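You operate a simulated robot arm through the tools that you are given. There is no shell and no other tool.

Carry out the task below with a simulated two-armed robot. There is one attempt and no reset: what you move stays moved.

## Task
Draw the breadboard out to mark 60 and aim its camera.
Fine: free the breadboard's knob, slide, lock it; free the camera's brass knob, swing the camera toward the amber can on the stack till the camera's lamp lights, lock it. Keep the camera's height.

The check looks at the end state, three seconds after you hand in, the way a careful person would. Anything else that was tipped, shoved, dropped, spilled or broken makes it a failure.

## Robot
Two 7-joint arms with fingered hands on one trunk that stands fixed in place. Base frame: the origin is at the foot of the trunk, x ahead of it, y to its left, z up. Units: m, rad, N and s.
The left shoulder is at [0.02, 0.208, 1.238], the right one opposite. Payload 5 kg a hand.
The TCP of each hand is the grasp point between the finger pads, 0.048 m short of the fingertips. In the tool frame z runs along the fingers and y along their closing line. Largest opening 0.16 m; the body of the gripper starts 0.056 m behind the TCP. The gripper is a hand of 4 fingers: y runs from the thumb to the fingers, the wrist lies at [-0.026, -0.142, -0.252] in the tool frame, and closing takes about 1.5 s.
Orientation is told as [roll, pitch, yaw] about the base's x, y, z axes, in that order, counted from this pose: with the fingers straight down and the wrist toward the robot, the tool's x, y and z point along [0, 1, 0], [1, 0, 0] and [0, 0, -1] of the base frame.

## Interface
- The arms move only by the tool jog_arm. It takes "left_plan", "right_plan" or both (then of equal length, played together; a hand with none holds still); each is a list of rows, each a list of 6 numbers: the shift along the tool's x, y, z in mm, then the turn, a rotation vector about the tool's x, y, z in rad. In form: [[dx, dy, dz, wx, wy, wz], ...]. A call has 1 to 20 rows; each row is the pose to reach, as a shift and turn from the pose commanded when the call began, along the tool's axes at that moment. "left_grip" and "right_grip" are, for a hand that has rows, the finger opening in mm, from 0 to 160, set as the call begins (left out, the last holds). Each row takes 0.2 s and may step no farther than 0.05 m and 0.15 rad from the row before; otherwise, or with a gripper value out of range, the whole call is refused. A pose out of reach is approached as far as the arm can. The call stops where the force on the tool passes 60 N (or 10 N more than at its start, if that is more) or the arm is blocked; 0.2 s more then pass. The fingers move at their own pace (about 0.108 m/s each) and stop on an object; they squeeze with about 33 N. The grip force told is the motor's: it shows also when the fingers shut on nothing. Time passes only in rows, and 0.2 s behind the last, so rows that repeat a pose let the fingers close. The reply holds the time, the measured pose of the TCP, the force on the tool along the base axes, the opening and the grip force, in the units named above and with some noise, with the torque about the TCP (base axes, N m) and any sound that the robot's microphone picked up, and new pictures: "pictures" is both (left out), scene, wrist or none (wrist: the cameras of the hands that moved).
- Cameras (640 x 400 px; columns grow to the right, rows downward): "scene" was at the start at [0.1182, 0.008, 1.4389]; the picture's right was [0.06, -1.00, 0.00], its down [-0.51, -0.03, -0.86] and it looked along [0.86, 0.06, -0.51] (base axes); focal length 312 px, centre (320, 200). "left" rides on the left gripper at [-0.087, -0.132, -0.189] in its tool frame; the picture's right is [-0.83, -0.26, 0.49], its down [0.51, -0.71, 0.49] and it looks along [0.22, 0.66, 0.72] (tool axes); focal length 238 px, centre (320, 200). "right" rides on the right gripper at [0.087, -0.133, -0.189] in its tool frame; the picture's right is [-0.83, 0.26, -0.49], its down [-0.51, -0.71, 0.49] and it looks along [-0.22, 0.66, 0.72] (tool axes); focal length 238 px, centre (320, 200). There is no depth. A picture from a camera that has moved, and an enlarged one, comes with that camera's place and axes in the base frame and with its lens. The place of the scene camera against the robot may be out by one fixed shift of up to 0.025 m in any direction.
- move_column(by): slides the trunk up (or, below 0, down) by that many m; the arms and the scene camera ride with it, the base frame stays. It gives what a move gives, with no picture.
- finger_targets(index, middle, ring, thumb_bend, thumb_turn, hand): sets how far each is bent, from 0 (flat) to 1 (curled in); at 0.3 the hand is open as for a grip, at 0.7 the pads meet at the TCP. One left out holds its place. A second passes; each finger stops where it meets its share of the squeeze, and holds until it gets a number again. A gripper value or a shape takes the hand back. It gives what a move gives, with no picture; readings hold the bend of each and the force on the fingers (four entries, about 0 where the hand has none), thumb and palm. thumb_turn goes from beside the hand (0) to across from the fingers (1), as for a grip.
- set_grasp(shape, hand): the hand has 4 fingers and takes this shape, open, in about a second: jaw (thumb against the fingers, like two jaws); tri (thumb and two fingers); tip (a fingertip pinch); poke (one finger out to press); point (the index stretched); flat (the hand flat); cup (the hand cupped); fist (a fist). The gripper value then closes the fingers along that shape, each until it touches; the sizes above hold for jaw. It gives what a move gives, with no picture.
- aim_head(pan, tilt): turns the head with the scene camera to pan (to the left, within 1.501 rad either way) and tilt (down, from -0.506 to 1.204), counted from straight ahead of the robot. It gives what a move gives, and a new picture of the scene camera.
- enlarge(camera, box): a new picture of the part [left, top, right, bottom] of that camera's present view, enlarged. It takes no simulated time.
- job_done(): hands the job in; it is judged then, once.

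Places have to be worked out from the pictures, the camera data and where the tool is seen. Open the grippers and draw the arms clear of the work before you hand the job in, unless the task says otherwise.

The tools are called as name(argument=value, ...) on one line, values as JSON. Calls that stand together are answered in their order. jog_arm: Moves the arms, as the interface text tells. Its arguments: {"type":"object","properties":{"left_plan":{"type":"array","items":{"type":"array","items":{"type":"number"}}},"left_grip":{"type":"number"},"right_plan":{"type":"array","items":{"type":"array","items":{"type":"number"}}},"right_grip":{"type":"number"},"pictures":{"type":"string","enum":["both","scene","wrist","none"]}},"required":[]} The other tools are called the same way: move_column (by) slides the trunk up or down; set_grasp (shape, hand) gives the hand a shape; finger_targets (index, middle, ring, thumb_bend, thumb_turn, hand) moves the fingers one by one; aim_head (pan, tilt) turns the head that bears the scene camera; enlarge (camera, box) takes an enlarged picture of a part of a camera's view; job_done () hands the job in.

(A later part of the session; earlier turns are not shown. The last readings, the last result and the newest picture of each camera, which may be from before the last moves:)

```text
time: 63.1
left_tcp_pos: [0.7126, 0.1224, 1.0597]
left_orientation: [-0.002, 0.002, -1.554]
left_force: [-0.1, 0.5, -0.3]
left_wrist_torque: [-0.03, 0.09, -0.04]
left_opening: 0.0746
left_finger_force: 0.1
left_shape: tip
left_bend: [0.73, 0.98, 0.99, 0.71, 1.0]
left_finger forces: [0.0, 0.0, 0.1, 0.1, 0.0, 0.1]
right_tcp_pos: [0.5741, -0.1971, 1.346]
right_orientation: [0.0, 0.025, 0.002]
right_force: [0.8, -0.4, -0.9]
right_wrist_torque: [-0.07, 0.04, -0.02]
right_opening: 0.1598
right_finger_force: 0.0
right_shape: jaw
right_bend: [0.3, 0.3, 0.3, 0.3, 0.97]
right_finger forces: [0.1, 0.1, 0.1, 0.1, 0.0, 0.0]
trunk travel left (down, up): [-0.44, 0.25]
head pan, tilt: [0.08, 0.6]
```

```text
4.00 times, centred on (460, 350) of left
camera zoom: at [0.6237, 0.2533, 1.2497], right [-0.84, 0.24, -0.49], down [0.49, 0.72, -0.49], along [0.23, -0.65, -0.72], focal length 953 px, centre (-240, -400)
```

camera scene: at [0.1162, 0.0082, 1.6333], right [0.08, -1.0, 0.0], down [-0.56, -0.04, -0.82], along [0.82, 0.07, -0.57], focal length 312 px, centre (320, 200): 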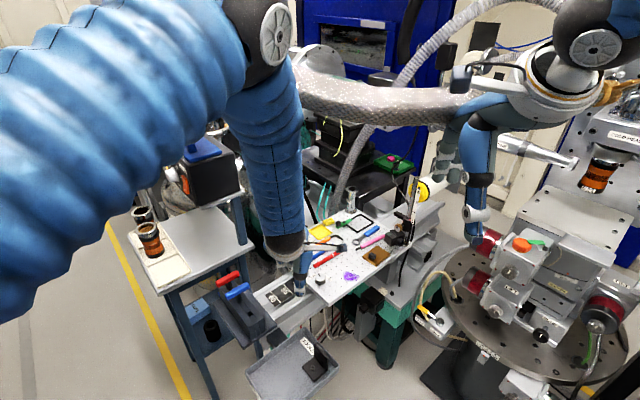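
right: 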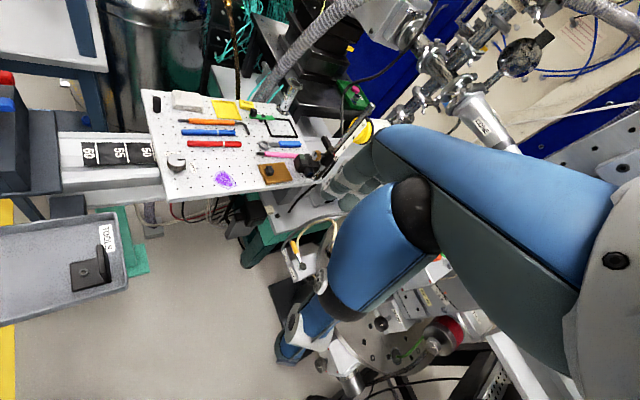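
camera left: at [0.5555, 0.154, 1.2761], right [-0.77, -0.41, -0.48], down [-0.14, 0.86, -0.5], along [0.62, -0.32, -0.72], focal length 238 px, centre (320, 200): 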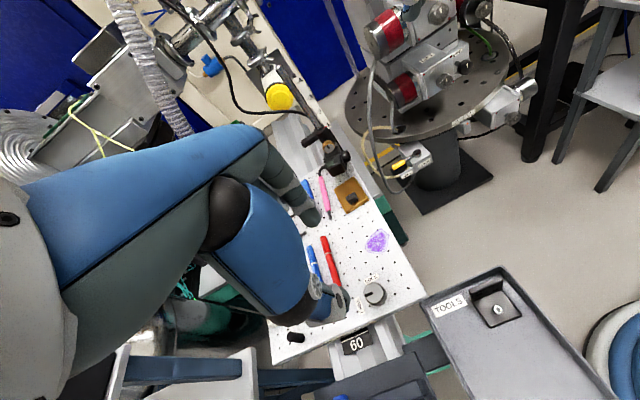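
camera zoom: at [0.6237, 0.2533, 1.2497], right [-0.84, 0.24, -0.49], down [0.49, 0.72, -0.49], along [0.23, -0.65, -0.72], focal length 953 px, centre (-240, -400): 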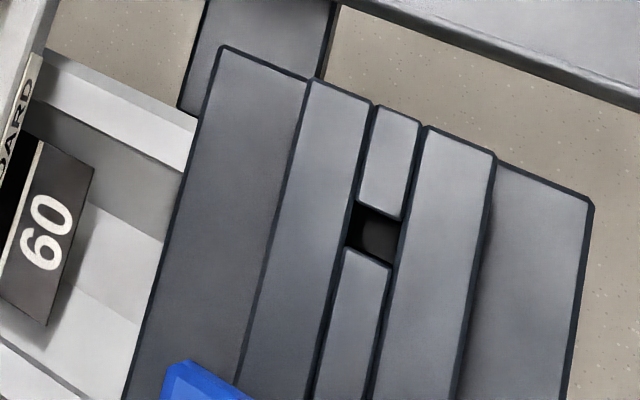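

The 60 line is right at the label's face within about 1 mm, and the knob is locked. Next is the camera: I'll draw the left hand back out of the way and look at the camera post closely.

jog_arm(left_plan=[[0, -20, -40, 0, 0, 0], [-20, -50, -70, 0, 0, -0.1], [-40, -80, -100, 0, 0, -0.2], [-60, -110, -120, 0, 0, -0.3], [-75, -140, -140, 0, 0, -0.4], [-80, -170, -160, 0, 0, -0.5], [-80, -170, -160, 0, 0, -0.5]], pictures="none")

aim_head(pan=-0.15, tilt=0.7)

enlarge(camera="right", box=[200, 80, 400, 240])

```text
time: 64.7
left_tcp_pos: [0.6321, 0.2923, 1.222]
left_orientation: [-0.001, 0.002, -1.053]
left_force: [0.0, -1.0, 0.0]
left_wrist_torque: [0.06, 0.06, 0.0]
left_opening: 0.0746
left_finger_force: 0.0
left_shape: tip
left_bend: [0.73, 0.98, 0.99, 0.71, 1.0]
left_finger forces: [0.0, 0.1, 0.1, 0.0, 0.0, 0.1]
right_tcp_pos: [0.5742, -0.1964, 1.3458]
right_orientation: [-0.003, 0.027, 0.001]
right_force: [0.3, -1.5, 0.0]
right_wrist_torque: [0.03, 0.12, -0.01]
right_opening: 0.1598
right_finger_force: 0.1
right_shape: jaw
right_bend: [0.3, 0.3, 0.3, 0.3, 0.97]
right_finger forces: [0.0, 0.0, 0.0, 0.0, 0.0, 0.1]
trunk travel left (down, up): [-0.44, 0.25]
head pan, tilt: [0.08, 0.6]
```

```text
time: 65.4
left_tcp_pos: [0.6306, 0.2904, 1.2213]
left_orientation: [0.001, 0.002, -1.054]
left_force: [-0.2, -0.1, 0.4]
left_wrist_torque: [0.02, 0.01, -0.01]
left_opening: 0.0748
left_finger_force: 0.1
left_shape: tip
left_bend: [0.73, 0.98, 0.99, 0.71, 1.0]
left_finger forces: [0.1, 0.0, 0.0, 0.0, 0.0, 0.0]
right_tcp_pos: [0.5719, -0.1961, 1.3463]
right_orientation: [-0.001, 0.024, 0.002]
right_force: [-0.5, 0.5, 0.5]
right_wrist_torque: [0.01, 0.02, -0.01]
right_opening: 0.1601
right_finger_force: 0.1
right_shape: jaw
right_bend: [0.3, 0.3, 0.3, 0.3, 0.97]
right_finger forces: [0.0, 0.1, 0.1, 0.1, 0.0, 0.0]
trunk travel left (down, up): [-0.44, 0.25]
head pan, tilt: [-0.15, 0.7]
camera scene: at [0.112, -0.0102, 1.6247], right [-0.15, -0.99, 0.0], down [-0.64, 0.1, -0.77], along [0.76, -0.11, -0.64], focal length 312 px, centre (320, 200)
```

scene: 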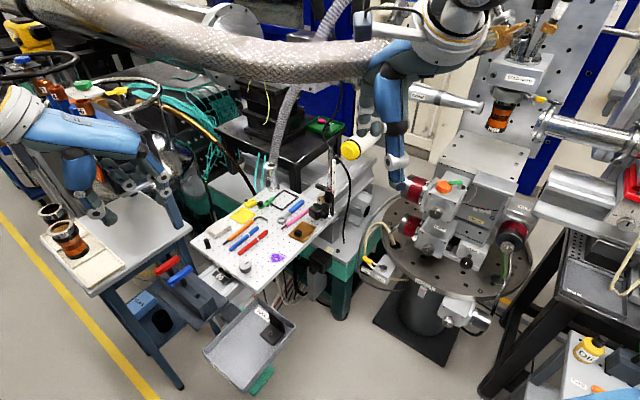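

```text
2.50 times, centred on (300, 160) of right
camera zoom: at [0.4444, -0.1094, 1.5387], right [0.27, -0.83, 0.48], down [-0.72, -0.51, -0.47], along [0.64, -0.22, -0.74], focal length 596 px, centre (370, 300)
```

zoom: 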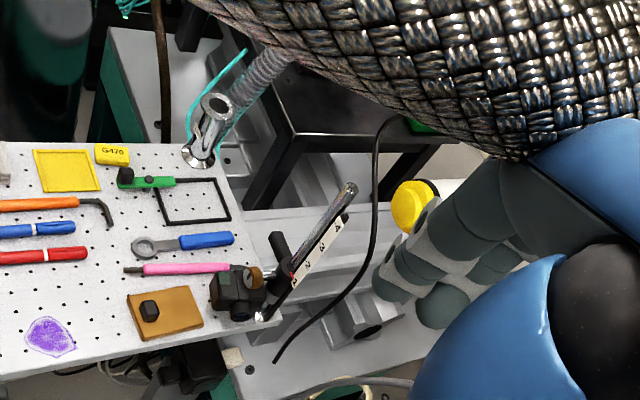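

I'll zoom in on the camera, its collar and the brass knob from the scene and right cameras.

enlarge(camera="scene", box=[295, 160, 365, 230])

enlarge(camera="right", box=[255, 140, 345, 215])

enlarge(camera="scene", box=[440, 20, 600, 160])

```text
5.71 times, centred on (330, 195) of scene
camera zoom: at [0.112, -0.0102, 1.6247], right [-0.15, -0.99, 0.0], down [-0.64, 0.1, -0.77], along [0.76, -0.11, -0.64], focal length 1786 px, centre (263, 229)
```

zoom: 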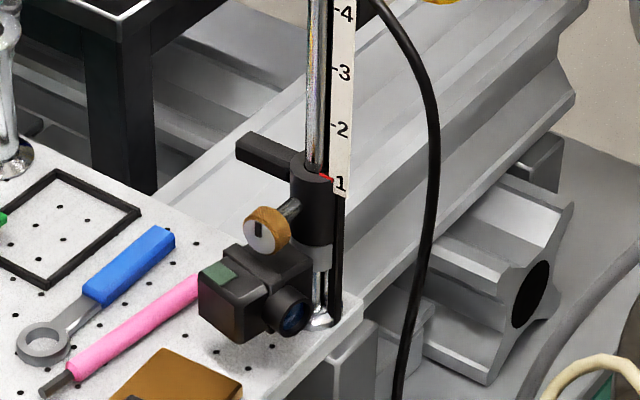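

```text
5.33 times, centred on (300, 178) of right
camera zoom: at [0.4444, -0.1094, 1.5387], right [0.27, -0.83, 0.48], down [-0.72, -0.51, -0.47], along [0.64, -0.22, -0.74], focal length 1271 px, centre (427, 320)
```

zoom: 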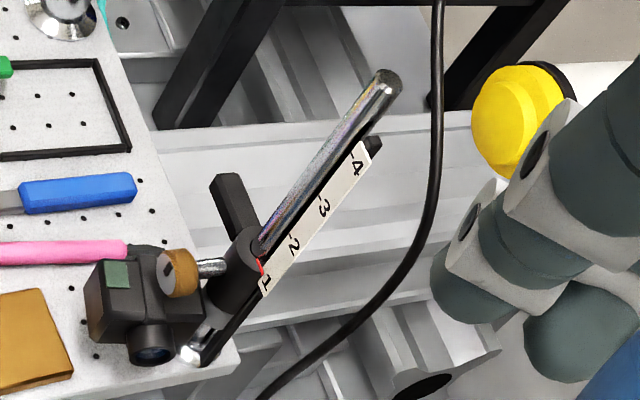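

```text
2.86 times, centred on (520, 90) of scene
camera zoom: at [0.112, -0.0102, 1.6247], right [-0.15, -0.99, 0.0], down [-0.64, 0.1, -0.77], along [0.76, -0.11, -0.64], focal length 893 px, centre (-251, 514)
```

zoom: 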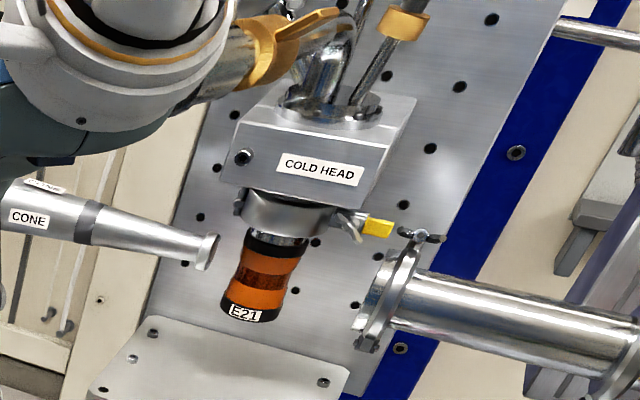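

The camera geometry is clear: collar at about [0.918, −0.166, 0.969], and the brass knob faces the robot's left at about [0.882, −0.134, 0.957], directly above the camera body. A braided hose runs near the right arm, so before using that arm I'll look up to see where it goes.

aim_head(pan=-0.4, tilt=0.1)

aim_head(pan=0.3, tilt=0.2)

```text
time: 66.4
left_tcp_pos: [0.6311, 0.2903, 1.2214]
left_orientation: [0.0, 0.001, -1.054]
left_force: [-0.2, 0.5, -0.2]
left_wrist_torque: [0.04, 0.02, -0.05]
left_opening: 0.0747
left_finger_force: 0.1
left_shape: tip
left_bend: [0.73, 0.98, 0.99, 0.71, 1.0]
left_finger forces: [0.1, 0.0, 0.1, 0.0, 0.0, 0.0]
right_tcp_pos: [0.5725, -0.1966, 1.3458]
right_orientation: [-0.002, 0.026, 0.002]
right_force: [-0.2, -0.3, -0.1]
right_wrist_torque: [0.01, 0.02, 0.01]
right_opening: 0.1599
right_finger_force: 0.0
right_shape: jaw
right_bend: [0.3, 0.3, 0.3, 0.3, 0.97]
right_finger forces: [0.0, 0.0, 0.0, 0.0, 0.0, 0.0]
trunk travel left (down, up): [-0.44, 0.25]
head pan, tilt: [-0.4, 0.099]
camera scene: at [0.1131, -0.0335, 1.6793], right [-0.39, -0.92, 0.0], down [-0.09, 0.04, -0.99], along [0.92, -0.39, -0.1], focal length 312 px, centre (320, 200)
```

scene: 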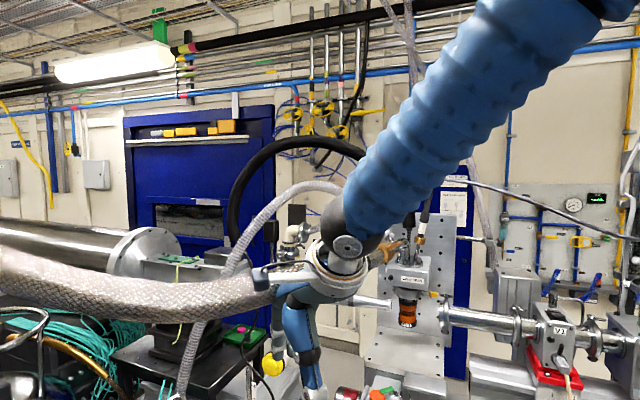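

```text
time: 67.5
left_tcp_pos: [0.6304, 0.2904, 1.2224]
left_orientation: [0.0, 0.001, -1.054]
left_force: [-0.4, -0.1, 0.7]
left_wrist_torque: [-0.02, -0.01, 0.02]
left_opening: 0.0748
left_finger_force: 0.0
left_shape: tip
left_bend: [0.73, 0.98, 0.99, 0.71, 1.0]
left_finger forces: [0.1, 0.0, 0.0, 0.1, 0.0, 0.1]
right_tcp_pos: [0.5729, -0.1965, 1.3459]
right_orientation: [-0.001, 0.026, 0.003]
right_force: [0.3, -0.3, 1.2]
right_wrist_torque: [-0.01, 0.01, 0.02]
right_opening: 0.1599
right_finger_force: 0.0
right_shape: jaw
right_bend: [0.3, 0.3, 0.3, 0.3, 0.97]
right_finger forces: [0.0, 0.1, 0.0, 0.1, 0.1, 0.1]
trunk travel left (down, up): [-0.44, 0.25]
head pan, tilt: [0.3, 0.201]
camera scene: at [0.1174, 0.0298, 1.67], right [0.3, -0.96, 0.0], down [-0.19, -0.06, -0.98], along [0.94, 0.29, -0.2], focal length 312 px, centre (320, 200)
```

scene: 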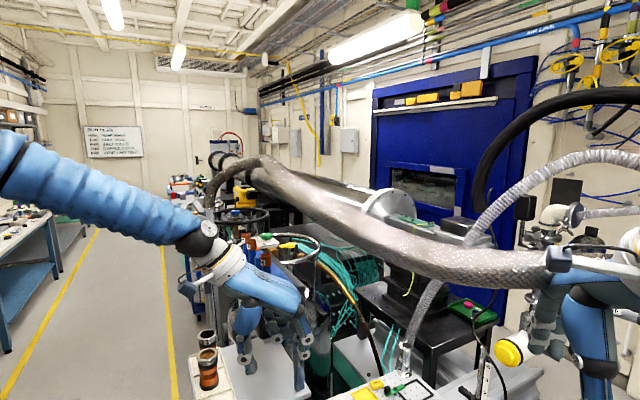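

The hose runs overhead at x ≈ 0.66–0.70, z ≈ 1.46–1.50 across the work area, so the right hand must first come down and then go forward under it. I'll shape the right hand for a fingertip pinch and lower it straight down.

set_grasp(hand="right", shape="tip")

jog_arm(right_plan=[[0, 0, 40, 0, 0, 0], [0, 0, 80, 0, 0, 0], [0, 0, 120, 0, 0, 0], [0, 0, 160, 0, 0, 0], [0, 0, 200, 0, 0, 0], [0, 0, 230, 0, 0, 0], [0, 0, 230, 0, 0, 0]], right_grip=60, pictures="wrist")

aim_head(pan=-0.15, tilt=0.6)

```text
time: 68.4
left_tcp_pos: [0.6317, 0.2919, 1.2215]
left_orientation: [0.0, 0.0, -1.053]
left_force: [0.5, 0.7, -0.6]
left_wrist_torque: [-0.02, 0.01, 0.04]
left_opening: 0.0747
left_finger_force: 0.1
left_shape: tip
left_bend: [0.73, 0.98, 0.99, 0.71, 1.0]
left_finger forces: [0.0, 0.1, 0.0, 0.1, 0.1, 0.1]
right_tcp_pos: [0.5719, -0.197, 1.3456]
right_orientation: [0.0, 0.026, 0.001]
right_force: [0.1, 0.9, 0.3]
right_wrist_torque: [-0.03, -0.02, -0.05]
right_opening: 0.16
right_finger_force: 0.0
right_shape: tip
right_bend: [0.3, 0.98, 0.99, 0.3, 0.97]
right_finger forces: [0.1, 0.0, 0.1, 0.1, 0.0, 0.0]
trunk travel left (down, up): [-0.44, 0.25]
head pan, tilt: [0.3, 0.201]
```

```text
time: 70.0
left_tcp_pos: [0.6304, 0.2913, 1.2219]
left_orientation: [0.002, 0.004, -1.054]
left_force: [-0.3, 0.4, -0.7]
left_wrist_torque: [-0.03, -0.08, 0.01]
left_opening: 0.0749
left_finger_force: 0.1
left_shape: tip
left_bend: [0.73, 0.98, 0.99, 0.71, 1.0]
left_finger forces: [0.0, 0.0, 0.1, 0.1, 0.1, 0.0]
right_tcp_pos: [0.5656, -0.1965, 1.1168]
right_orientation: [-0.001, 0.025, 0.003]
right_force: [-1.0, -0.4, 0.3]
right_wrist_torque: [-0.02, -0.01, 0.01]
right_opening: 0.061
right_finger_force: 0.1
right_shape: tip
right_bend: [0.73, 0.98, 0.99, 0.73, 1.0]
right_finger forces: [0.0, 0.0, 0.0, 0.1, 0.0, 0.0]
trunk travel left (down, up): [-0.44, 0.25]
head pan, tilt: [0.3, 0.201]
camera right: at [0.4372, -0.1104, 1.3089], right [0.27, -0.83, 0.48], down [-0.72, -0.51, -0.47], along [0.64, -0.22, -0.74], focal length 238 px, centre (320, 200)
```

right: 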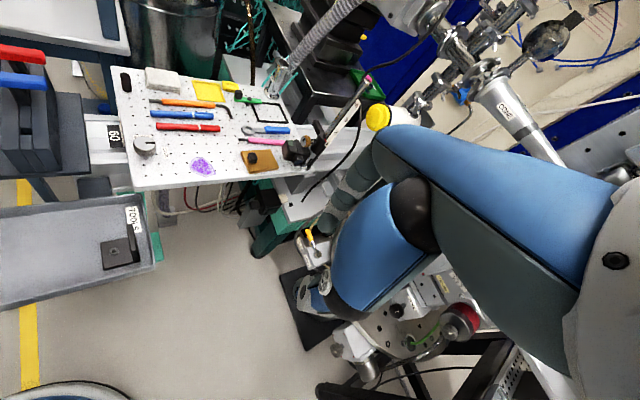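

```text
time: 70.9
left_tcp_pos: [0.6307, 0.2908, 1.2215]
left_orientation: [-0.002, 0.001, -1.055]
left_force: [0.2, -1.0, -0.9]
left_wrist_torque: [-0.02, 0.02, -0.03]
left_opening: 0.0749
left_finger_force: 0.1
left_shape: tip
left_bend: [0.73, 0.98, 0.99, 0.71, 1.0]
left_finger forces: [0.0, 0.0, 0.1, 0.1, 0.1, 0.0]
right_tcp_pos: [0.566, -0.1973, 1.116]
right_orientation: [0.0, 0.027, 0.002]
right_force: [0.6, 1.0, 0.0]
right_wrist_torque: [-0.01, -0.02, -0.01]
right_opening: 0.0613
right_finger_force: 0.1
right_shape: tip
right_bend: [0.73, 0.98, 0.99, 0.73, 1.0]
right_finger forces: [0.0, 0.0, 0.0, 0.1, 0.0, 0.0]
trunk travel left (down, up): [-0.44, 0.25]
head pan, tilt: [-0.15, 0.6]
camera scene: at [0.1158, -0.0107, 1.6333], right [-0.15, -0.99, 0.0], down [-0.56, 0.08, -0.83], along [0.82, -0.12, -0.56], focal length 312 px, centre (320, 200)
```

scene: 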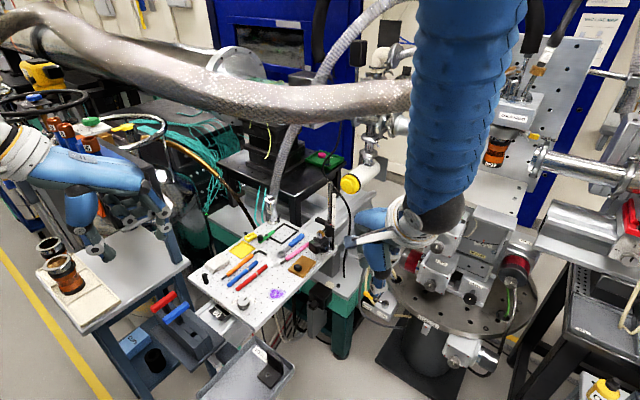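

I'll zoom the right camera on the post to refine the knob axis and look for any FREE/LOCK labels.

enlarge(camera="right", box=[265, 90, 365, 175])

enlarge(camera="scene", box=[290, 190, 350, 260])

```text
4.71 times, centred on (315, 132) of right
camera zoom: at [0.4378, -0.1104, 1.3089], right [0.27, -0.83, 0.48], down [-0.72, -0.51, -0.47], along [0.64, -0.22, -0.74], focal length 1122 px, centre (344, 518)
```

zoom: 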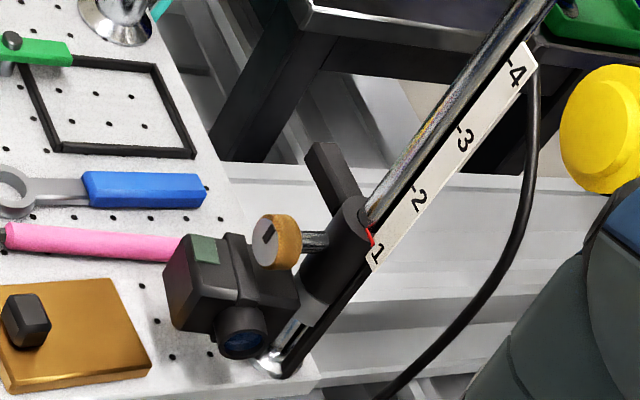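

```text
5.71 times, centred on (320, 225) of scene
camera zoom: at [0.1158, -0.0107, 1.6333], right [-0.15, -0.99, 0.0], down [-0.56, 0.08, -0.83], along [0.82, -0.12, -0.56], focal length 1786 px, centre (320, 57)
```

zoom: 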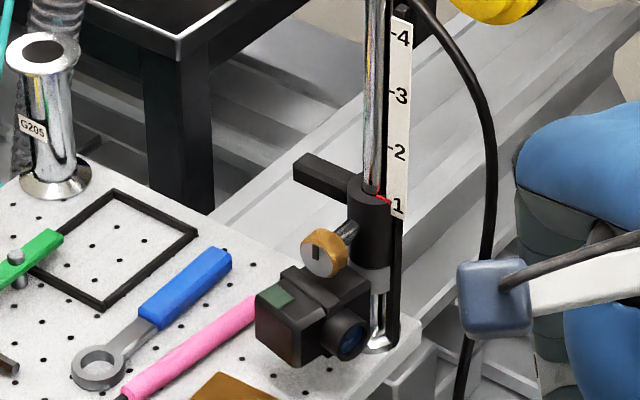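

I'll also check the left wrist camera, which may give a side view of the camera post.

enlarge(camera="left", box=[0, 0, 640, 400])

```text
1.00 times, centred on (320, 200) of left (not enlarged: the box is as wide or as high as the picture)
camera zoom: at [0.4906, 0.3636, 1.4109], right [-0.85, -0.19, -0.49], down [0.09, 0.87, -0.49], along [0.51, -0.46, -0.72], focal length 238 px, centre (320, 200)
```

zoom: 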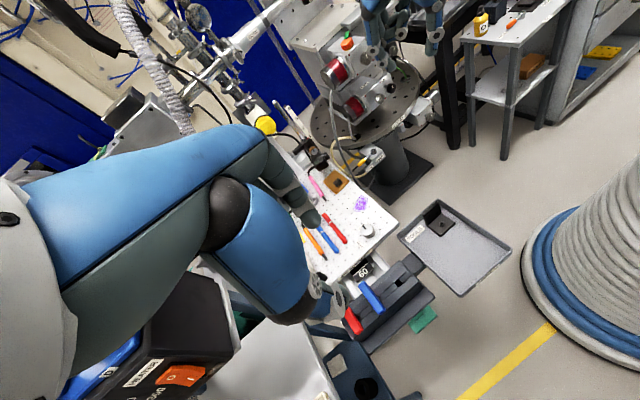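

The left camera sees the post. I'll enlarge there for triangulation.

enlarge(camera="left", box=[280, 110, 350, 190])

```text
5.00 times, centred on (315, 150) of left
camera zoom: at [0.4906, 0.3636, 1.4109], right [-0.85, -0.19, -0.49], down [0.09, 0.87, -0.49], along [0.51, -0.46, -0.72], focal length 1192 px, centre (345, 450)
```

zoom: 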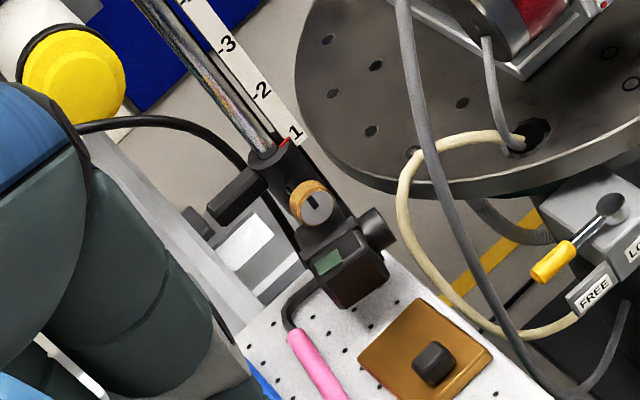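

The left and right wrist cameras agree well: collar axis at about [0.918, −0.160], brass knob at about [0.896, −0.137, 0.934] with its axis along the rail, lens pointing along (−0.7, −0.7), and camera top at z ≈ 0.907. I'll first test reachability of the pinch orientation in free air with the right hand, starting with yaw +0.785.

jog_arm(right_plan=[[13, 16, 0, 0, 0, -0.13], [26, 31, 0, 0, 0, -0.26], [39, 47, 0, 0, 0, -0.39], [51, 63, 0, 0, 0, -0.52], [64, 78, 0, 0, 0, -0.65], [77, 94, 0, 0, 0, -0.785], [77, 94, 0, 0, 0, -0.785]], pictures="scene")

```text
time: 72.5
left_tcp_pos: [0.6298, 0.2924, 1.2228]
left_orientation: [0.001, 0.0, -1.054]
left_force: [-0.7, 1.1, 0.6]
left_wrist_torque: [-0.06, -0.04, 0.06]
left_opening: 0.0748
left_finger_force: 0.0
left_shape: tip
left_bend: [0.73, 0.98, 0.99, 0.71, 1.0]
left_finger forces: [0.1, 0.0, 0.0, 0.1, 0.0, 0.0]
right_tcp_pos: [0.6604, -0.1181, 1.1146]
right_orientation: [0.015, 0.019, 0.79]
right_force: [-1.1, 0.4, -0.5]
right_wrist_torque: [-0.11, -0.08, -0.01]
right_opening: 0.061
right_finger_force: 0.0
right_shape: tip
right_bend: [0.73, 0.98, 0.99, 0.73, 1.0]
right_finger forces: [0.0, 0.0, 0.0, 0.0, 0.0, 0.1]
trunk travel left (down, up): [-0.44, 0.25]
head pan, tilt: [-0.15, 0.6]
camera scene: at [0.1146, -0.0098, 1.6334], right [-0.15, -0.99, 0.0], down [-0.56, 0.08, -0.83], along [0.82, -0.12, -0.56], focal length 312 px, centre (320, 200)
```

scene: 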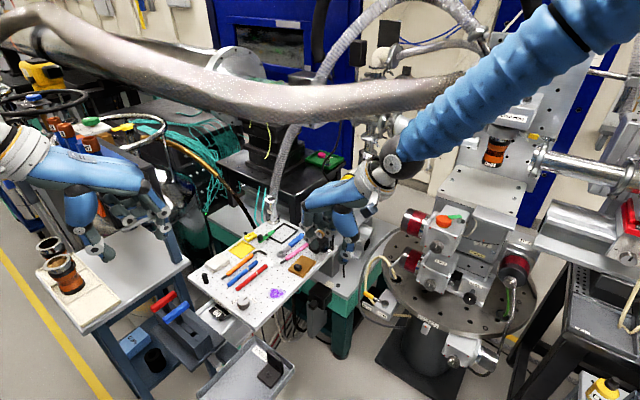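

Yaw 0.79 is reachable. Now I'll tilt about the closing axis so the fingers point forward-right and down, checking for reach warnings.

jog_arm(right_plan=[[0, 0, 0, 0, -0.12, 0], [0, 0, 0, 0, -0.24, 0], [0, 0, 0, 0, -0.36, 0]], pictures="none")

jog_arm(right_plan=[[0, 0, 0, 0, -0.12, 0], [0, 0, 0, 0, -0.24, 0]], pictures="scene")

```text
time: 73.3
left_tcp_pos: [0.6316, 0.2926, 1.2212]
left_orientation: [0.002, 0.001, -1.053]
left_force: [0.1, 0.4, 0.2]
left_wrist_torque: [-0.19, 0.01, 0.01]
left_opening: 0.075
left_finger_force: 0.0
left_shape: tip
left_bend: [0.73, 0.98, 0.99, 0.71, 1.0]
left_finger forces: [0.0, 0.1, 0.1, 0.0, 0.0, 0.0]
right_tcp_pos: [0.6616, -0.1184, 1.1146]
right_orientation: [-0.347, 0.017, 0.785]
right_force: [-0.2, 0.4, 0.1]
right_wrist_torque: [-0.06, 0.02, -0.02]
right_opening: 0.061
right_finger_force: 0.1
right_shape: tip
right_bend: [0.73, 0.98, 0.99, 0.73, 1.0]
right_finger forces: [0.1, 0.0, 0.1, 0.0, 0.1, 0.0]
trunk travel left (down, up): [-0.44, 0.25]
head pan, tilt: [-0.15, 0.6]
```

```text
time: 73.9
left_tcp_pos: [0.6319, 0.2891, 1.2229]
left_orientation: [0.002, 0.001, -1.054]
left_force: [0.8, -1.0, 0.6]
left_wrist_torque: [0.06, 0.07, 0.03]
left_opening: 0.0746
left_finger_force: 0.1
left_shape: tip
left_bend: [0.73, 0.98, 0.99, 0.71, 1.0]
left_finger forces: [0.1, 0.0, 0.0, 0.0, 0.0, 0.0]
right_tcp_pos: [0.6605, -0.1204, 1.113]
right_orientation: [-0.582, 0.017, 0.786]
right_force: [0.7, -0.5, 0.2]
right_wrist_torque: [0.09, 0.03, 0.04]
right_opening: 0.0608
right_finger_force: 0.1
right_shape: tip
right_bend: [0.73, 0.98, 0.99, 0.73, 1.0]
right_finger forces: [0.1, 0.1, 0.0, 0.1, 0.0, 0.1]
trunk travel left (down, up): [-0.44, 0.25]
head pan, tilt: [-0.15, 0.6]
camera scene: at [0.1162, -0.0119, 1.6332], right [-0.15, -0.99, 0.0], down [-0.56, 0.08, -0.82], along [0.82, -0.12, -0.57], focal length 312 px, centre (320, 200)
```

scene: 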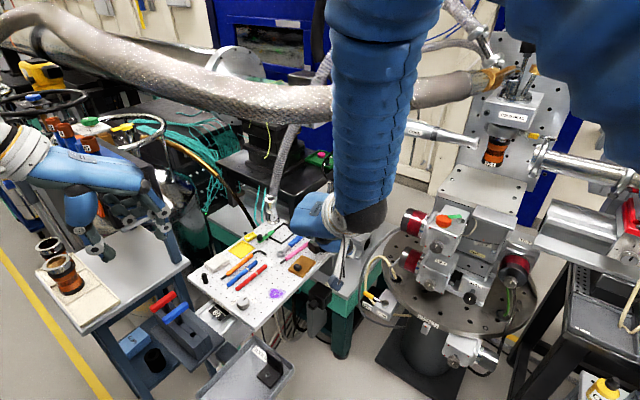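

The orientation is reachable so far. Before going further I need to see which side the curled fingers are on, because the post is close to the knob.

enlarge(camera="scene", box=[280, 170, 390, 290])

enlarge(camera="left", box=[260, 90, 420, 210])

enlarge(camera="right", box=[0, 0, 640, 400])

```text
3.33 times, centred on (335, 230) of scene
camera zoom: at [0.1162, -0.0119, 1.6332], right [-0.15, -0.99, 0.0], down [-0.56, 0.08, -0.82], along [0.82, -0.12, -0.57], focal length 1042 px, centre (270, 100)
```

zoom: 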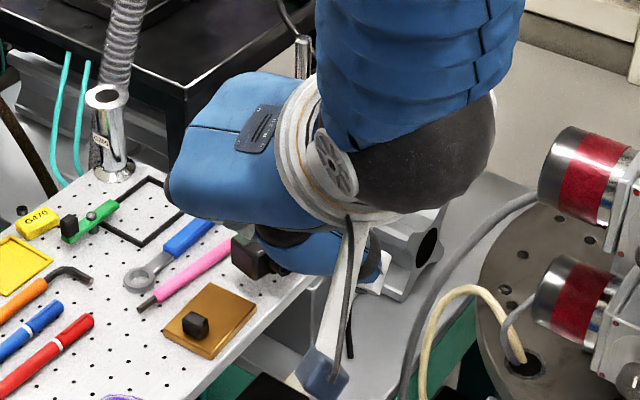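

```text
3.33 times, centred on (340, 150) of left
camera zoom: at [0.491, 0.3625, 1.4111], right [-0.85, -0.19, -0.49], down [0.09, 0.87, -0.49], along [0.51, -0.46, -0.72], focal length 794 px, centre (253, 367)
```

zoom: 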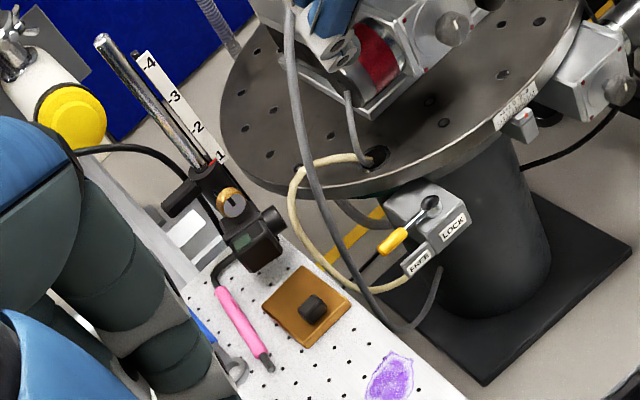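

```text
1.00 times, centred on (320, 200) of right (not enlarged: the box is as wide or as high as the picture)
camera zoom: at [0.4441, -0.088, 1.226], right [0.5, -0.11, 0.86], down [-0.01, -0.99, -0.12], along [0.87, 0.05, -0.5], focal length 238 px, centre (320, 200)
```

zoom: 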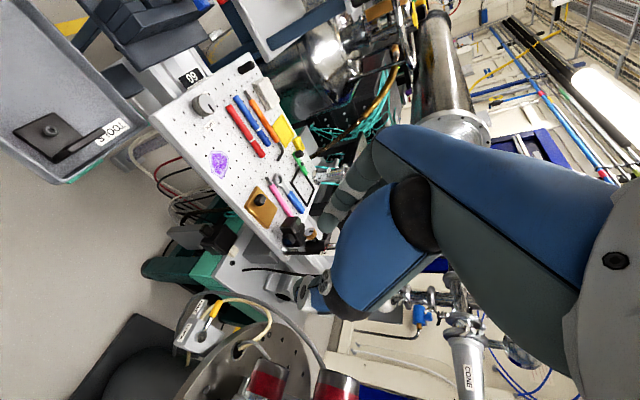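

The curled fingers sit on the post side and up, so I need a flatter approach (fingers about 20° below horizontal) to stay clear of the post. That suits a lower trunk, so I'll raise the left hand while lowering the trunk by 0.1 m.

jog_arm(left_plan=[[0, 0, -40, 0, 0, 0], [0, 0, -80, 0, 0, 0], [0, 0, -80, 0, 0, 0]], pictures="none")

move_column(by=-0.1)

jog_arm(right_plan=[[0, 0, 0, 0, -0.12, 0], [0, 0, 0, 0, -0.24, 0]], pictures="scene")

```text
time: 74.7
left_tcp_pos: [0.6296, 0.2915, 1.302]
left_orientation: [0.001, 0.002, -1.053]
left_force: [0.0, 0.5, -0.2]
left_wrist_torque: [-0.08, 0.01, -0.06]
left_opening: 0.0748
left_finger_force: 0.0
left_shape: tip
left_bend: [0.73, 0.98, 0.99, 0.71, 1.0]
left_finger forces: [0.0, 0.0, 0.1, 0.0, 0.0, 0.0]
right_tcp_pos: [0.6626, -0.119, 1.1138]
right_orientation: [-0.581, 0.019, 0.788]
right_force: [0.0, 0.0, 0.1]
right_wrist_torque: [-0.03, 0.02, -0.06]
right_opening: 0.0612
right_finger_force: 0.1
right_shape: tip
right_bend: [0.73, 0.98, 0.99, 0.73, 1.0]
right_finger forces: [0.0, 0.0, 0.0, 0.0, 0.0, 0.0]
trunk travel left (down, up): [-0.44, 0.25]
head pan, tilt: [-0.15, 0.6]
```

```text
time: 76.0
left_tcp_pos: [0.6293, 0.2917, 1.2047]
left_orientation: [0.003, 0.002, -1.054]
left_force: [-0.1, -0.1, -0.2]
left_wrist_torque: [-0.01, 0.0, 0.05]
left_opening: 0.0745
left_finger_force: 0.1
left_shape: tip
left_bend: [0.73, 0.98, 0.99, 0.71, 1.0]
left_finger forces: [0.0, 0.1, 0.0, 0.0, 0.0, 0.0]
right_tcp_pos: [0.6614, -0.1202, 1.0142]
right_orientation: [-0.583, 0.018, 0.787]
right_force: [0.4, -0.8, -0.3]
right_wrist_torque: [0.02, -0.01, -0.01]
right_opening: 0.061
right_finger_force: 0.1
right_shape: tip
right_bend: [0.73, 0.98, 0.99, 0.73, 1.0]
right_finger forces: [0.0, 0.1, 0.0, 0.0, 0.1, 0.0]
trunk travel left (down, up): [-0.34, 0.35]
head pan, tilt: [-0.15, 0.6]
```

```text
time: 76.6
left_tcp_pos: [0.63, 0.2906, 1.2037]
left_orientation: [0.0, 0.003, -1.054]
left_force: [0.9, -0.2, 0.3]
left_wrist_torque: [-0.01, 0.01, 0.01]
left_opening: 0.075
left_finger_force: 0.0
left_shape: tip
left_bend: [0.73, 0.98, 0.99, 0.71, 1.0]
left_finger forces: [0.0, 0.0, 0.0, 0.0, 0.0, 0.0]
right_tcp_pos: [0.6609, -0.1205, 1.0135]
right_orientation: [-0.822, 0.019, 0.786]
right_force: [0.8, 0.4, 0.9]
right_wrist_torque: [0.05, 0.07, -0.03]
right_opening: 0.0609
right_finger_force: 0.0
right_shape: tip
right_bend: [0.73, 0.98, 0.99, 0.73, 1.0]
right_finger forces: [0.0, 0.1, 0.0, 0.0, 0.1, 0.0]
trunk travel left (down, up): [-0.34, 0.35]
head pan, tilt: [-0.15, 0.6]
camera scene: at [0.1161, -0.0108, 1.5332], right [-0.15, -0.99, 0.0], down [-0.56, 0.08, -0.82], along [0.82, -0.12, -0.57], focal length 312 px, centre (320, 200)
```

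scene: 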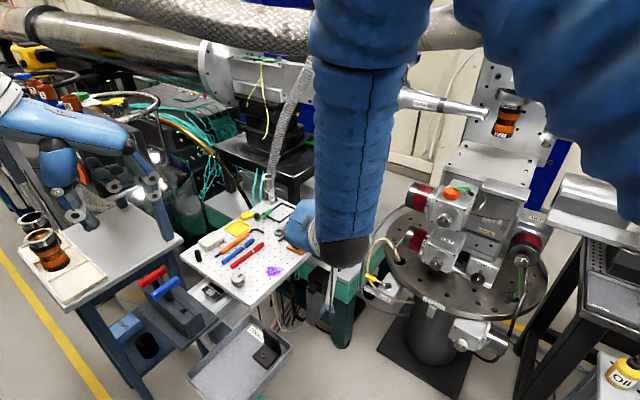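

The tilt is at 48° without problems. I'll continue to about 68° and check.

jog_arm(right_plan=[[0, 0, 0, 0, -0.12, 0], [0, 0, 0, 0, -0.24, 0], [0, 0, 0, 0, -0.36, 0]], pictures="none")

enlarge(camera="left", box=[200, 60, 520, 260])

enlarge(camera="right", box=[0, 0, 640, 400])

```text
time: 77.4
left_tcp_pos: [0.6299, 0.2902, 1.2032]
left_orientation: [0.0, 0.0, -1.055]
left_force: [0.3, 0.5, -1.0]
left_wrist_torque: [0.01, 0.03, 0.0]
left_opening: 0.0749
left_finger_force: 0.0
left_shape: tip
left_bend: [0.73, 0.98, 0.99, 0.71, 1.0]
left_finger forces: [0.0, 0.0, 0.0, 0.0, 0.0, 0.0]
right_tcp_pos: [0.662, -0.1185, 1.0143]
right_orientation: [-1.183, 0.019, 0.785]
right_force: [0.2, 0.1, 0.2]
right_wrist_torque: [-0.04, 0.06, -0.06]
right_opening: 0.0609
right_finger_force: 0.1
right_shape: tip
right_bend: [0.73, 0.98, 0.99, 0.73, 1.0]
right_finger forces: [0.0, 0.0, 0.0, 0.1, 0.0, 0.0]
trunk travel left (down, up): [-0.34, 0.35]
head pan, tilt: [-0.15, 0.6]
```

```text
2.00 times, centred on (360, 160) of left
camera zoom: at [0.4892, 0.3629, 1.3923], right [-0.85, -0.19, -0.49], down [0.09, 0.87, -0.49], along [0.51, -0.46, -0.72], focal length 477 px, centre (240, 280)
```

zoom: 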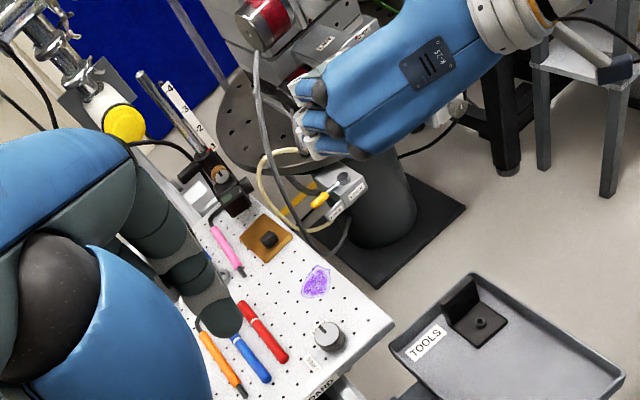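

```text
1.00 times, centred on (320, 200) of right (not enlarged: the box is as wide or as high as the picture)
camera zoom: at [0.4202, -0.0656, 1.0072], right [0.1, 0.29, 0.95], down [-0.04, -0.95, 0.3], along [0.99, -0.07, -0.08], focal length 238 px, centre (320, 200)
```

zoom: 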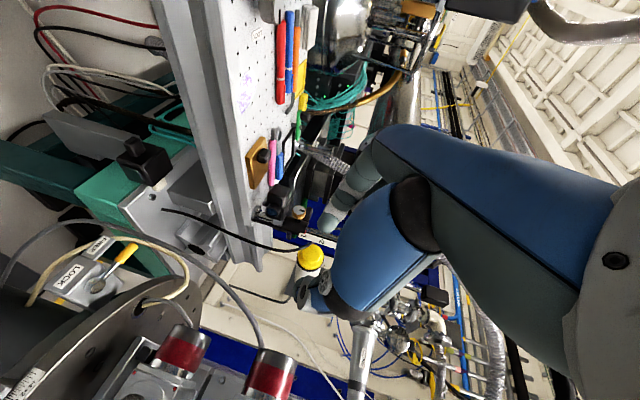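

The approach orientation (about 22° below horizontal) is reachable, and the left camera gives a clear side view. I'll move to a pre-grasp point 90 mm in front of the brass knob along its axis.

jog_arm(right_plan=[[1, 31, 13, 0, 0, 0], [2, 61, 26, 0, 0, 0], [3, 92, 39, 0, 0, 0], [4, 123, 52, 0, 0, 0], [5, 153, 66, 0, 0, 0], [5, 153, 66, 0, 0, 0]], right_grip=50, pictures="none")

enlarge(camera="left", box=[260, 60, 420, 180])

enlarge(camera="right", box=[180, 120, 400, 320])

enlarge(camera="scene", box=[240, 150, 440, 300])

```text
time: 78.8
left_tcp_pos: [0.629, 0.2894, 1.2036]
left_orientation: [0.002, 0.002, -1.055]
left_force: [-0.6, -0.3, -0.7]
left_wrist_torque: [0.02, -0.03, -0.04]
left_opening: 0.0747
left_finger_force: 0.1
left_shape: tip
left_bend: [0.73, 0.98, 0.99, 0.71, 1.0]
left_finger forces: [0.1, 0.0, 0.0, 0.0, 0.0, 0.0]
right_tcp_pos: [0.8097, -0.0534, 0.9804]
right_orientation: [-1.181, 0.018, 0.787]
right_force: [-0.7, -1.1, 0.6]
right_wrist_torque: [0.05, -0.01, 0.03]
right_opening: 0.0504
right_finger_force: 0.1
right_shape: tip
right_bend: [0.73, 0.98, 0.99, 0.74, 1.0]
right_finger forces: [0.0, 0.0, 0.0, 0.0, 0.1, 0.1]
trunk travel left (down, up): [-0.34, 0.35]
head pan, tilt: [-0.15, 0.6]
```

```text
3.33 times, centred on (340, 120) of left
camera zoom: at [0.488, 0.3626, 1.3929], right [-0.85, -0.19, -0.49], down [0.09, 0.87, -0.49], along [0.51, -0.46, -0.72], focal length 794 px, centre (253, 467)
```

zoom: 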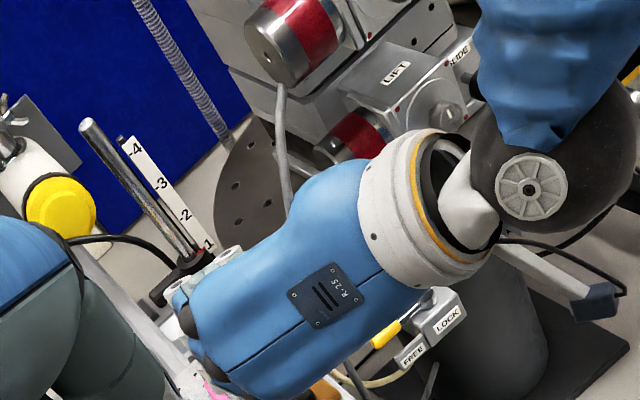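

```text
2.00 times, centred on (290, 220) of right
camera zoom: at [0.5684, -0.0006, 0.9742], right [0.1, 0.29, 0.95], down [-0.04, -0.95, 0.3], along [0.99, -0.07, -0.08], focal length 477 px, centre (380, 160)
```

zoom: 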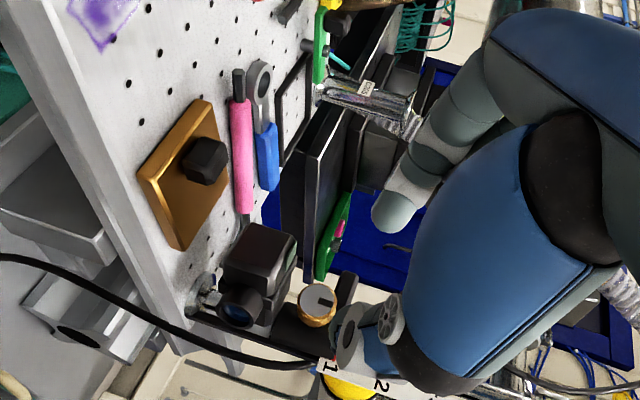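

```text
2.67 times, centred on (340, 225) of scene
camera zoom: at [0.1151, -0.011, 1.5333], right [-0.15, -0.99, 0.0], down [-0.56, 0.08, -0.83], along [0.82, -0.12, -0.56], focal length 833 px, centre (267, 133)
```

zoom: 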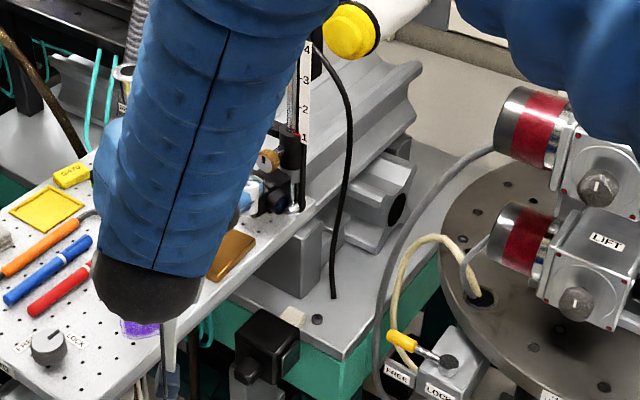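

The hand is lined up with the knob within a few mm. I'll advance 45 mm along the axis with a small lateral correction and re-check.

jog_arm(right_plan=[[0, 2, 15, 0, 0, 0], [-1, 4, 30, 0, 0, 0], [-1, 4, 45, 0, 0, 0], [-1, 4, 45, 0, 0, 0]], pictures="none")

enlarge(camera="right", box=[240, 170, 400, 300])

enlarge(camera="left", box=[270, 80, 370, 180])

enlarge(camera="scene", box=[270, 160, 370, 240])

```text
time: 79.8
left_tcp_pos: [0.6291, 0.29, 1.2031]
left_orientation: [-0.001, 0.001, -1.053]
left_force: [-0.2, 1.0, 0.4]
left_wrist_torque: [-0.02, -0.01, -0.01]
left_opening: 0.0748
left_finger_force: 0.0
left_shape: tip
left_bend: [0.73, 0.98, 0.99, 0.71, 1.0]
left_finger forces: [0.0, 0.1, 0.0, 0.0, 0.1, 0.0]
right_tcp_pos: [0.8436, -0.0799, 0.965]
right_orientation: [-1.183, 0.017, 0.786]
right_force: [-0.1, 0.4, 0.4]
right_wrist_torque: [0.02, 0.01, 0.01]
right_opening: 0.0508
right_finger_force: 0.1
right_shape: tip
right_bend: [0.73, 0.98, 0.99, 0.74, 1.0]
right_finger forces: [0.0, 0.0, 0.0, 0.1, 0.1, 0.1]
trunk travel left (down, up): [-0.34, 0.35]
head pan, tilt: [-0.15, 0.6]
```

```text
3.08 times, centred on (320, 235) of right
camera zoom: at [0.6019, -0.0265, 0.9586], right [0.1, 0.29, 0.95], down [-0.04, -0.95, 0.3], along [0.99, -0.07, -0.08], focal length 733 px, centre (320, 92)
```

zoom: 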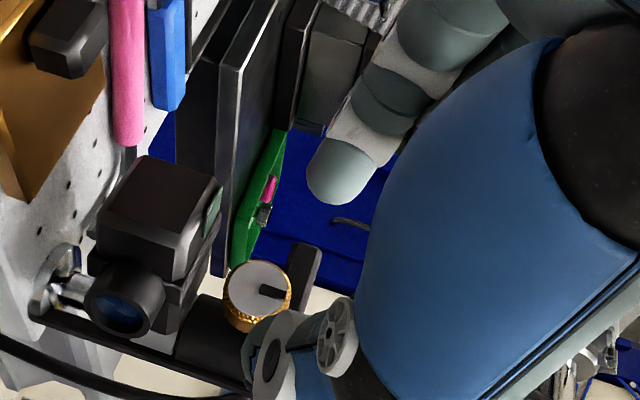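

```text
4.00 times, centred on (320, 130) of left
camera zoom: at [0.4883, 0.363, 1.3927], right [-0.85, -0.19, -0.49], down [0.09, 0.87, -0.49], along [0.51, -0.46, -0.72], focal length 953 px, centre (320, 480)
```

zoom: 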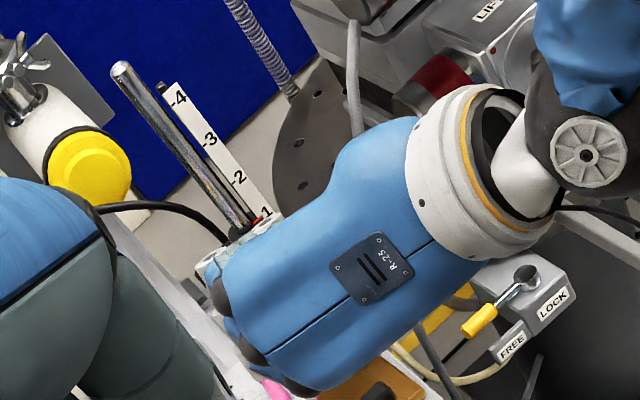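

```text
5.00 times, centred on (320, 200) of scene
camera zoom: at [0.1154, -0.0105, 1.5333], right [-0.15, -0.99, 0.0], down [-0.56, 0.08, -0.82], along [0.82, -0.12, -0.57], focal length 1562 px, centre (320, 200)
```

zoom: 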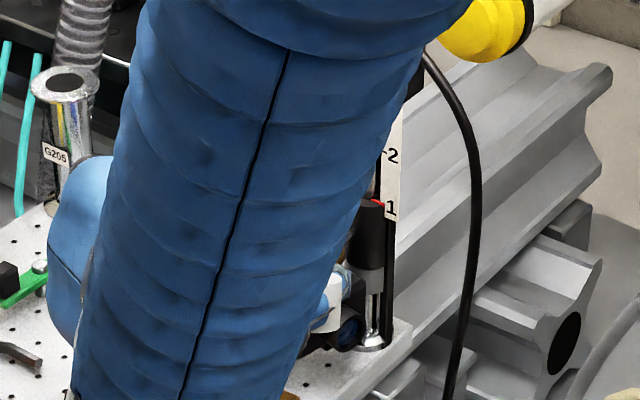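

Both views agree: the knob is about 83 mm ahead and within 2 mm of the axis. I'll advance 30 mm while rolling −15° about the knob axis, and check again.

jog_arm(right_plan=[[0, -1, 10, -0.033, 0, 0.08], [-1, -1, 20, -0.066, 0, 0.16], [-1, -2, 30, -0.099, 0, 0.242], [-1, -2, 30, -0.099, 0, 0.242]], pictures="none")

enlarge(camera="right", box=[240, 190, 380, 300])

enlarge(camera="left", box=[270, 100, 350, 180])

```text
time: 80.8
left_tcp_pos: [0.6286, 0.2903, 1.205]
left_orientation: [0.001, 0.003, -1.053]
left_force: [-0.2, 0.6, -0.4]
left_wrist_torque: [-0.08, -0.05, 0.02]
left_opening: 0.0751
left_finger_force: 0.1
left_shape: tip
left_bend: [0.73, 0.98, 0.99, 0.71, 1.0]
left_finger forces: [0.1, 0.0, 0.0, 0.0, 0.0, 0.1]
right_tcp_pos: [0.8604, -0.1007, 0.9546]
right_orientation: [-1.183, -0.245, 0.788]
right_force: [0.3, 0.5, 0.0]
right_wrist_torque: [-0.03, 0.02, 0.01]
right_opening: 0.0505
right_finger_force: 0.0
right_shape: tip
right_bend: [0.73, 0.98, 0.99, 0.74, 1.0]
right_finger forces: [0.0, 0.0, 0.1, 0.0, 0.0, 0.0]
trunk travel left (down, up): [-0.34, 0.35]
head pan, tilt: [-0.15, 0.6]
```

```text
3.64 times, centred on (310, 245) of right
camera zoom: at [0.6244, -0.0437, 0.9135], right [-0.08, 0.11, 0.99], down [-0.08, -0.99, 0.1], along [0.99, -0.07, 0.09], focal length 867 px, centre (356, 36)
```

zoom: 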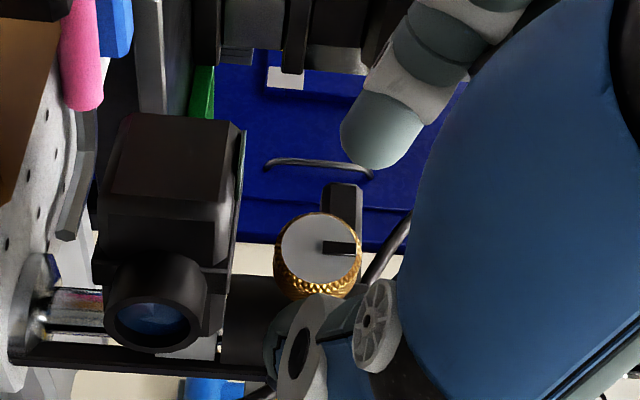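

```text
5.00 times, centred on (310, 140) of left
camera zoom: at [0.4882, 0.3632, 1.3927], right [-0.85, -0.19, -0.49], down [0.09, 0.87, -0.49], along [0.51, -0.46, -0.72], focal length 1192 px, centre (370, 500)
```

zoom: 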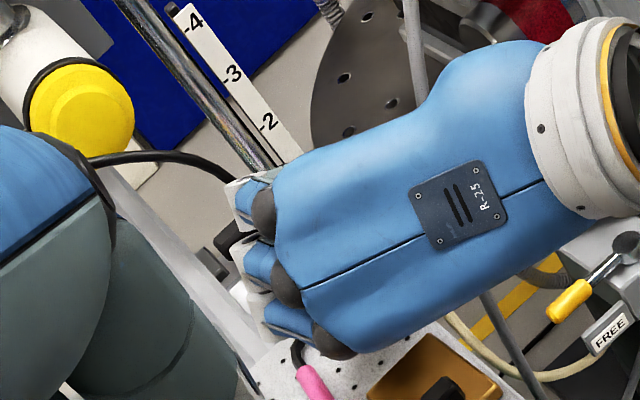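

The knob sits between thumb and index, about 13 mm short and 3 mm off in closing direction. I'll make the final small advance.

jog_arm(right_plan=[[0, -1, 5, 0, 0, 0], [-1, -3, 9, 0, 0, 0], [-1, -3, 13, 0, 0, 0], [-1, -3, 13, 0, 0, 0]], pictures="none")

enlarge(camera="right", box=[240, 190, 380, 300])

enlarge(camera="scene", box=[290, 150, 370, 230])

```text
time: 81.8
left_tcp_pos: [0.6294, 0.2906, 1.2033]
left_orientation: [0.0, 0.003, -1.051]
left_force: [0.8, -0.3, -0.4]
left_wrist_torque: [0.04, -0.01, -0.01]
left_opening: 0.0749
left_finger_force: 0.0
left_shape: tip
left_bend: [0.73, 0.98, 0.99, 0.71, 1.0]
left_finger forces: [0.1, 0.0, 0.1, 0.0, 0.0, 0.0]
right_tcp_pos: [0.8697, -0.1115, 0.9498]
right_orientation: [-1.18, -0.243, 0.785]
right_force: [-0.3, -0.7, 1.3]
right_wrist_torque: [0.02, 0.03, 0.0]
right_opening: 0.0507
right_finger_force: 0.0
right_shape: tip
right_bend: [0.73, 0.98, 0.99, 0.74, 1.0]
right_finger forces: [0.0, 0.0, 0.0, 0.1, 0.1, 0.0]
trunk travel left (down, up): [-0.34, 0.35]
head pan, tilt: [-0.15, 0.6]
```

```text
3.64 times, centred on (310, 245) of right
camera zoom: at [0.6322, -0.0543, 0.9091], right [-0.08, 0.11, 0.99], down [-0.08, -0.99, 0.1], along [0.99, -0.07, 0.09], focal length 867 px, centre (356, 36)
```

zoom: 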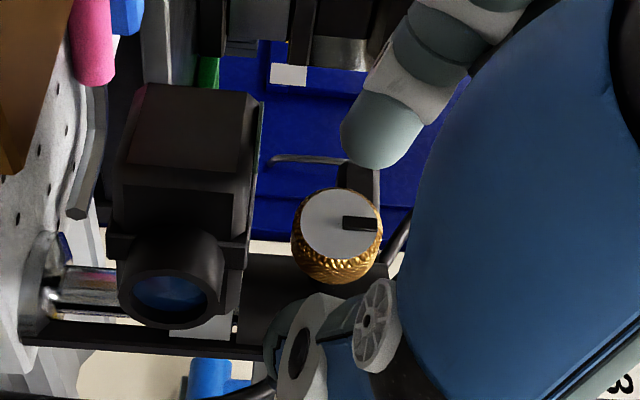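

```text
5.00 times, centred on (330, 190) of scene
camera zoom: at [0.1157, -0.0108, 1.5333], right [-0.15, -0.99, 0.0], down [-0.56, 0.08, -0.82], along [0.82, -0.12, -0.57], focal length 1562 px, centre (270, 250)
```

zoom: 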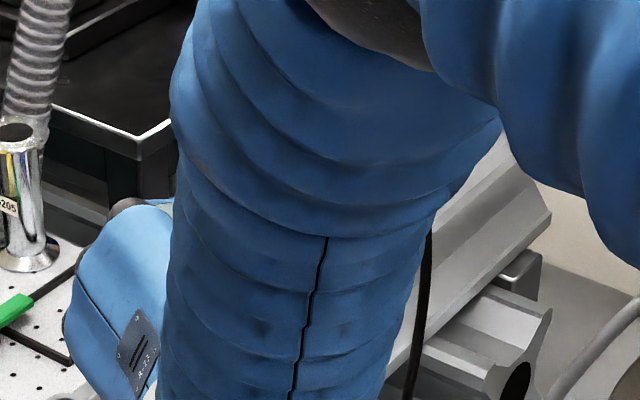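

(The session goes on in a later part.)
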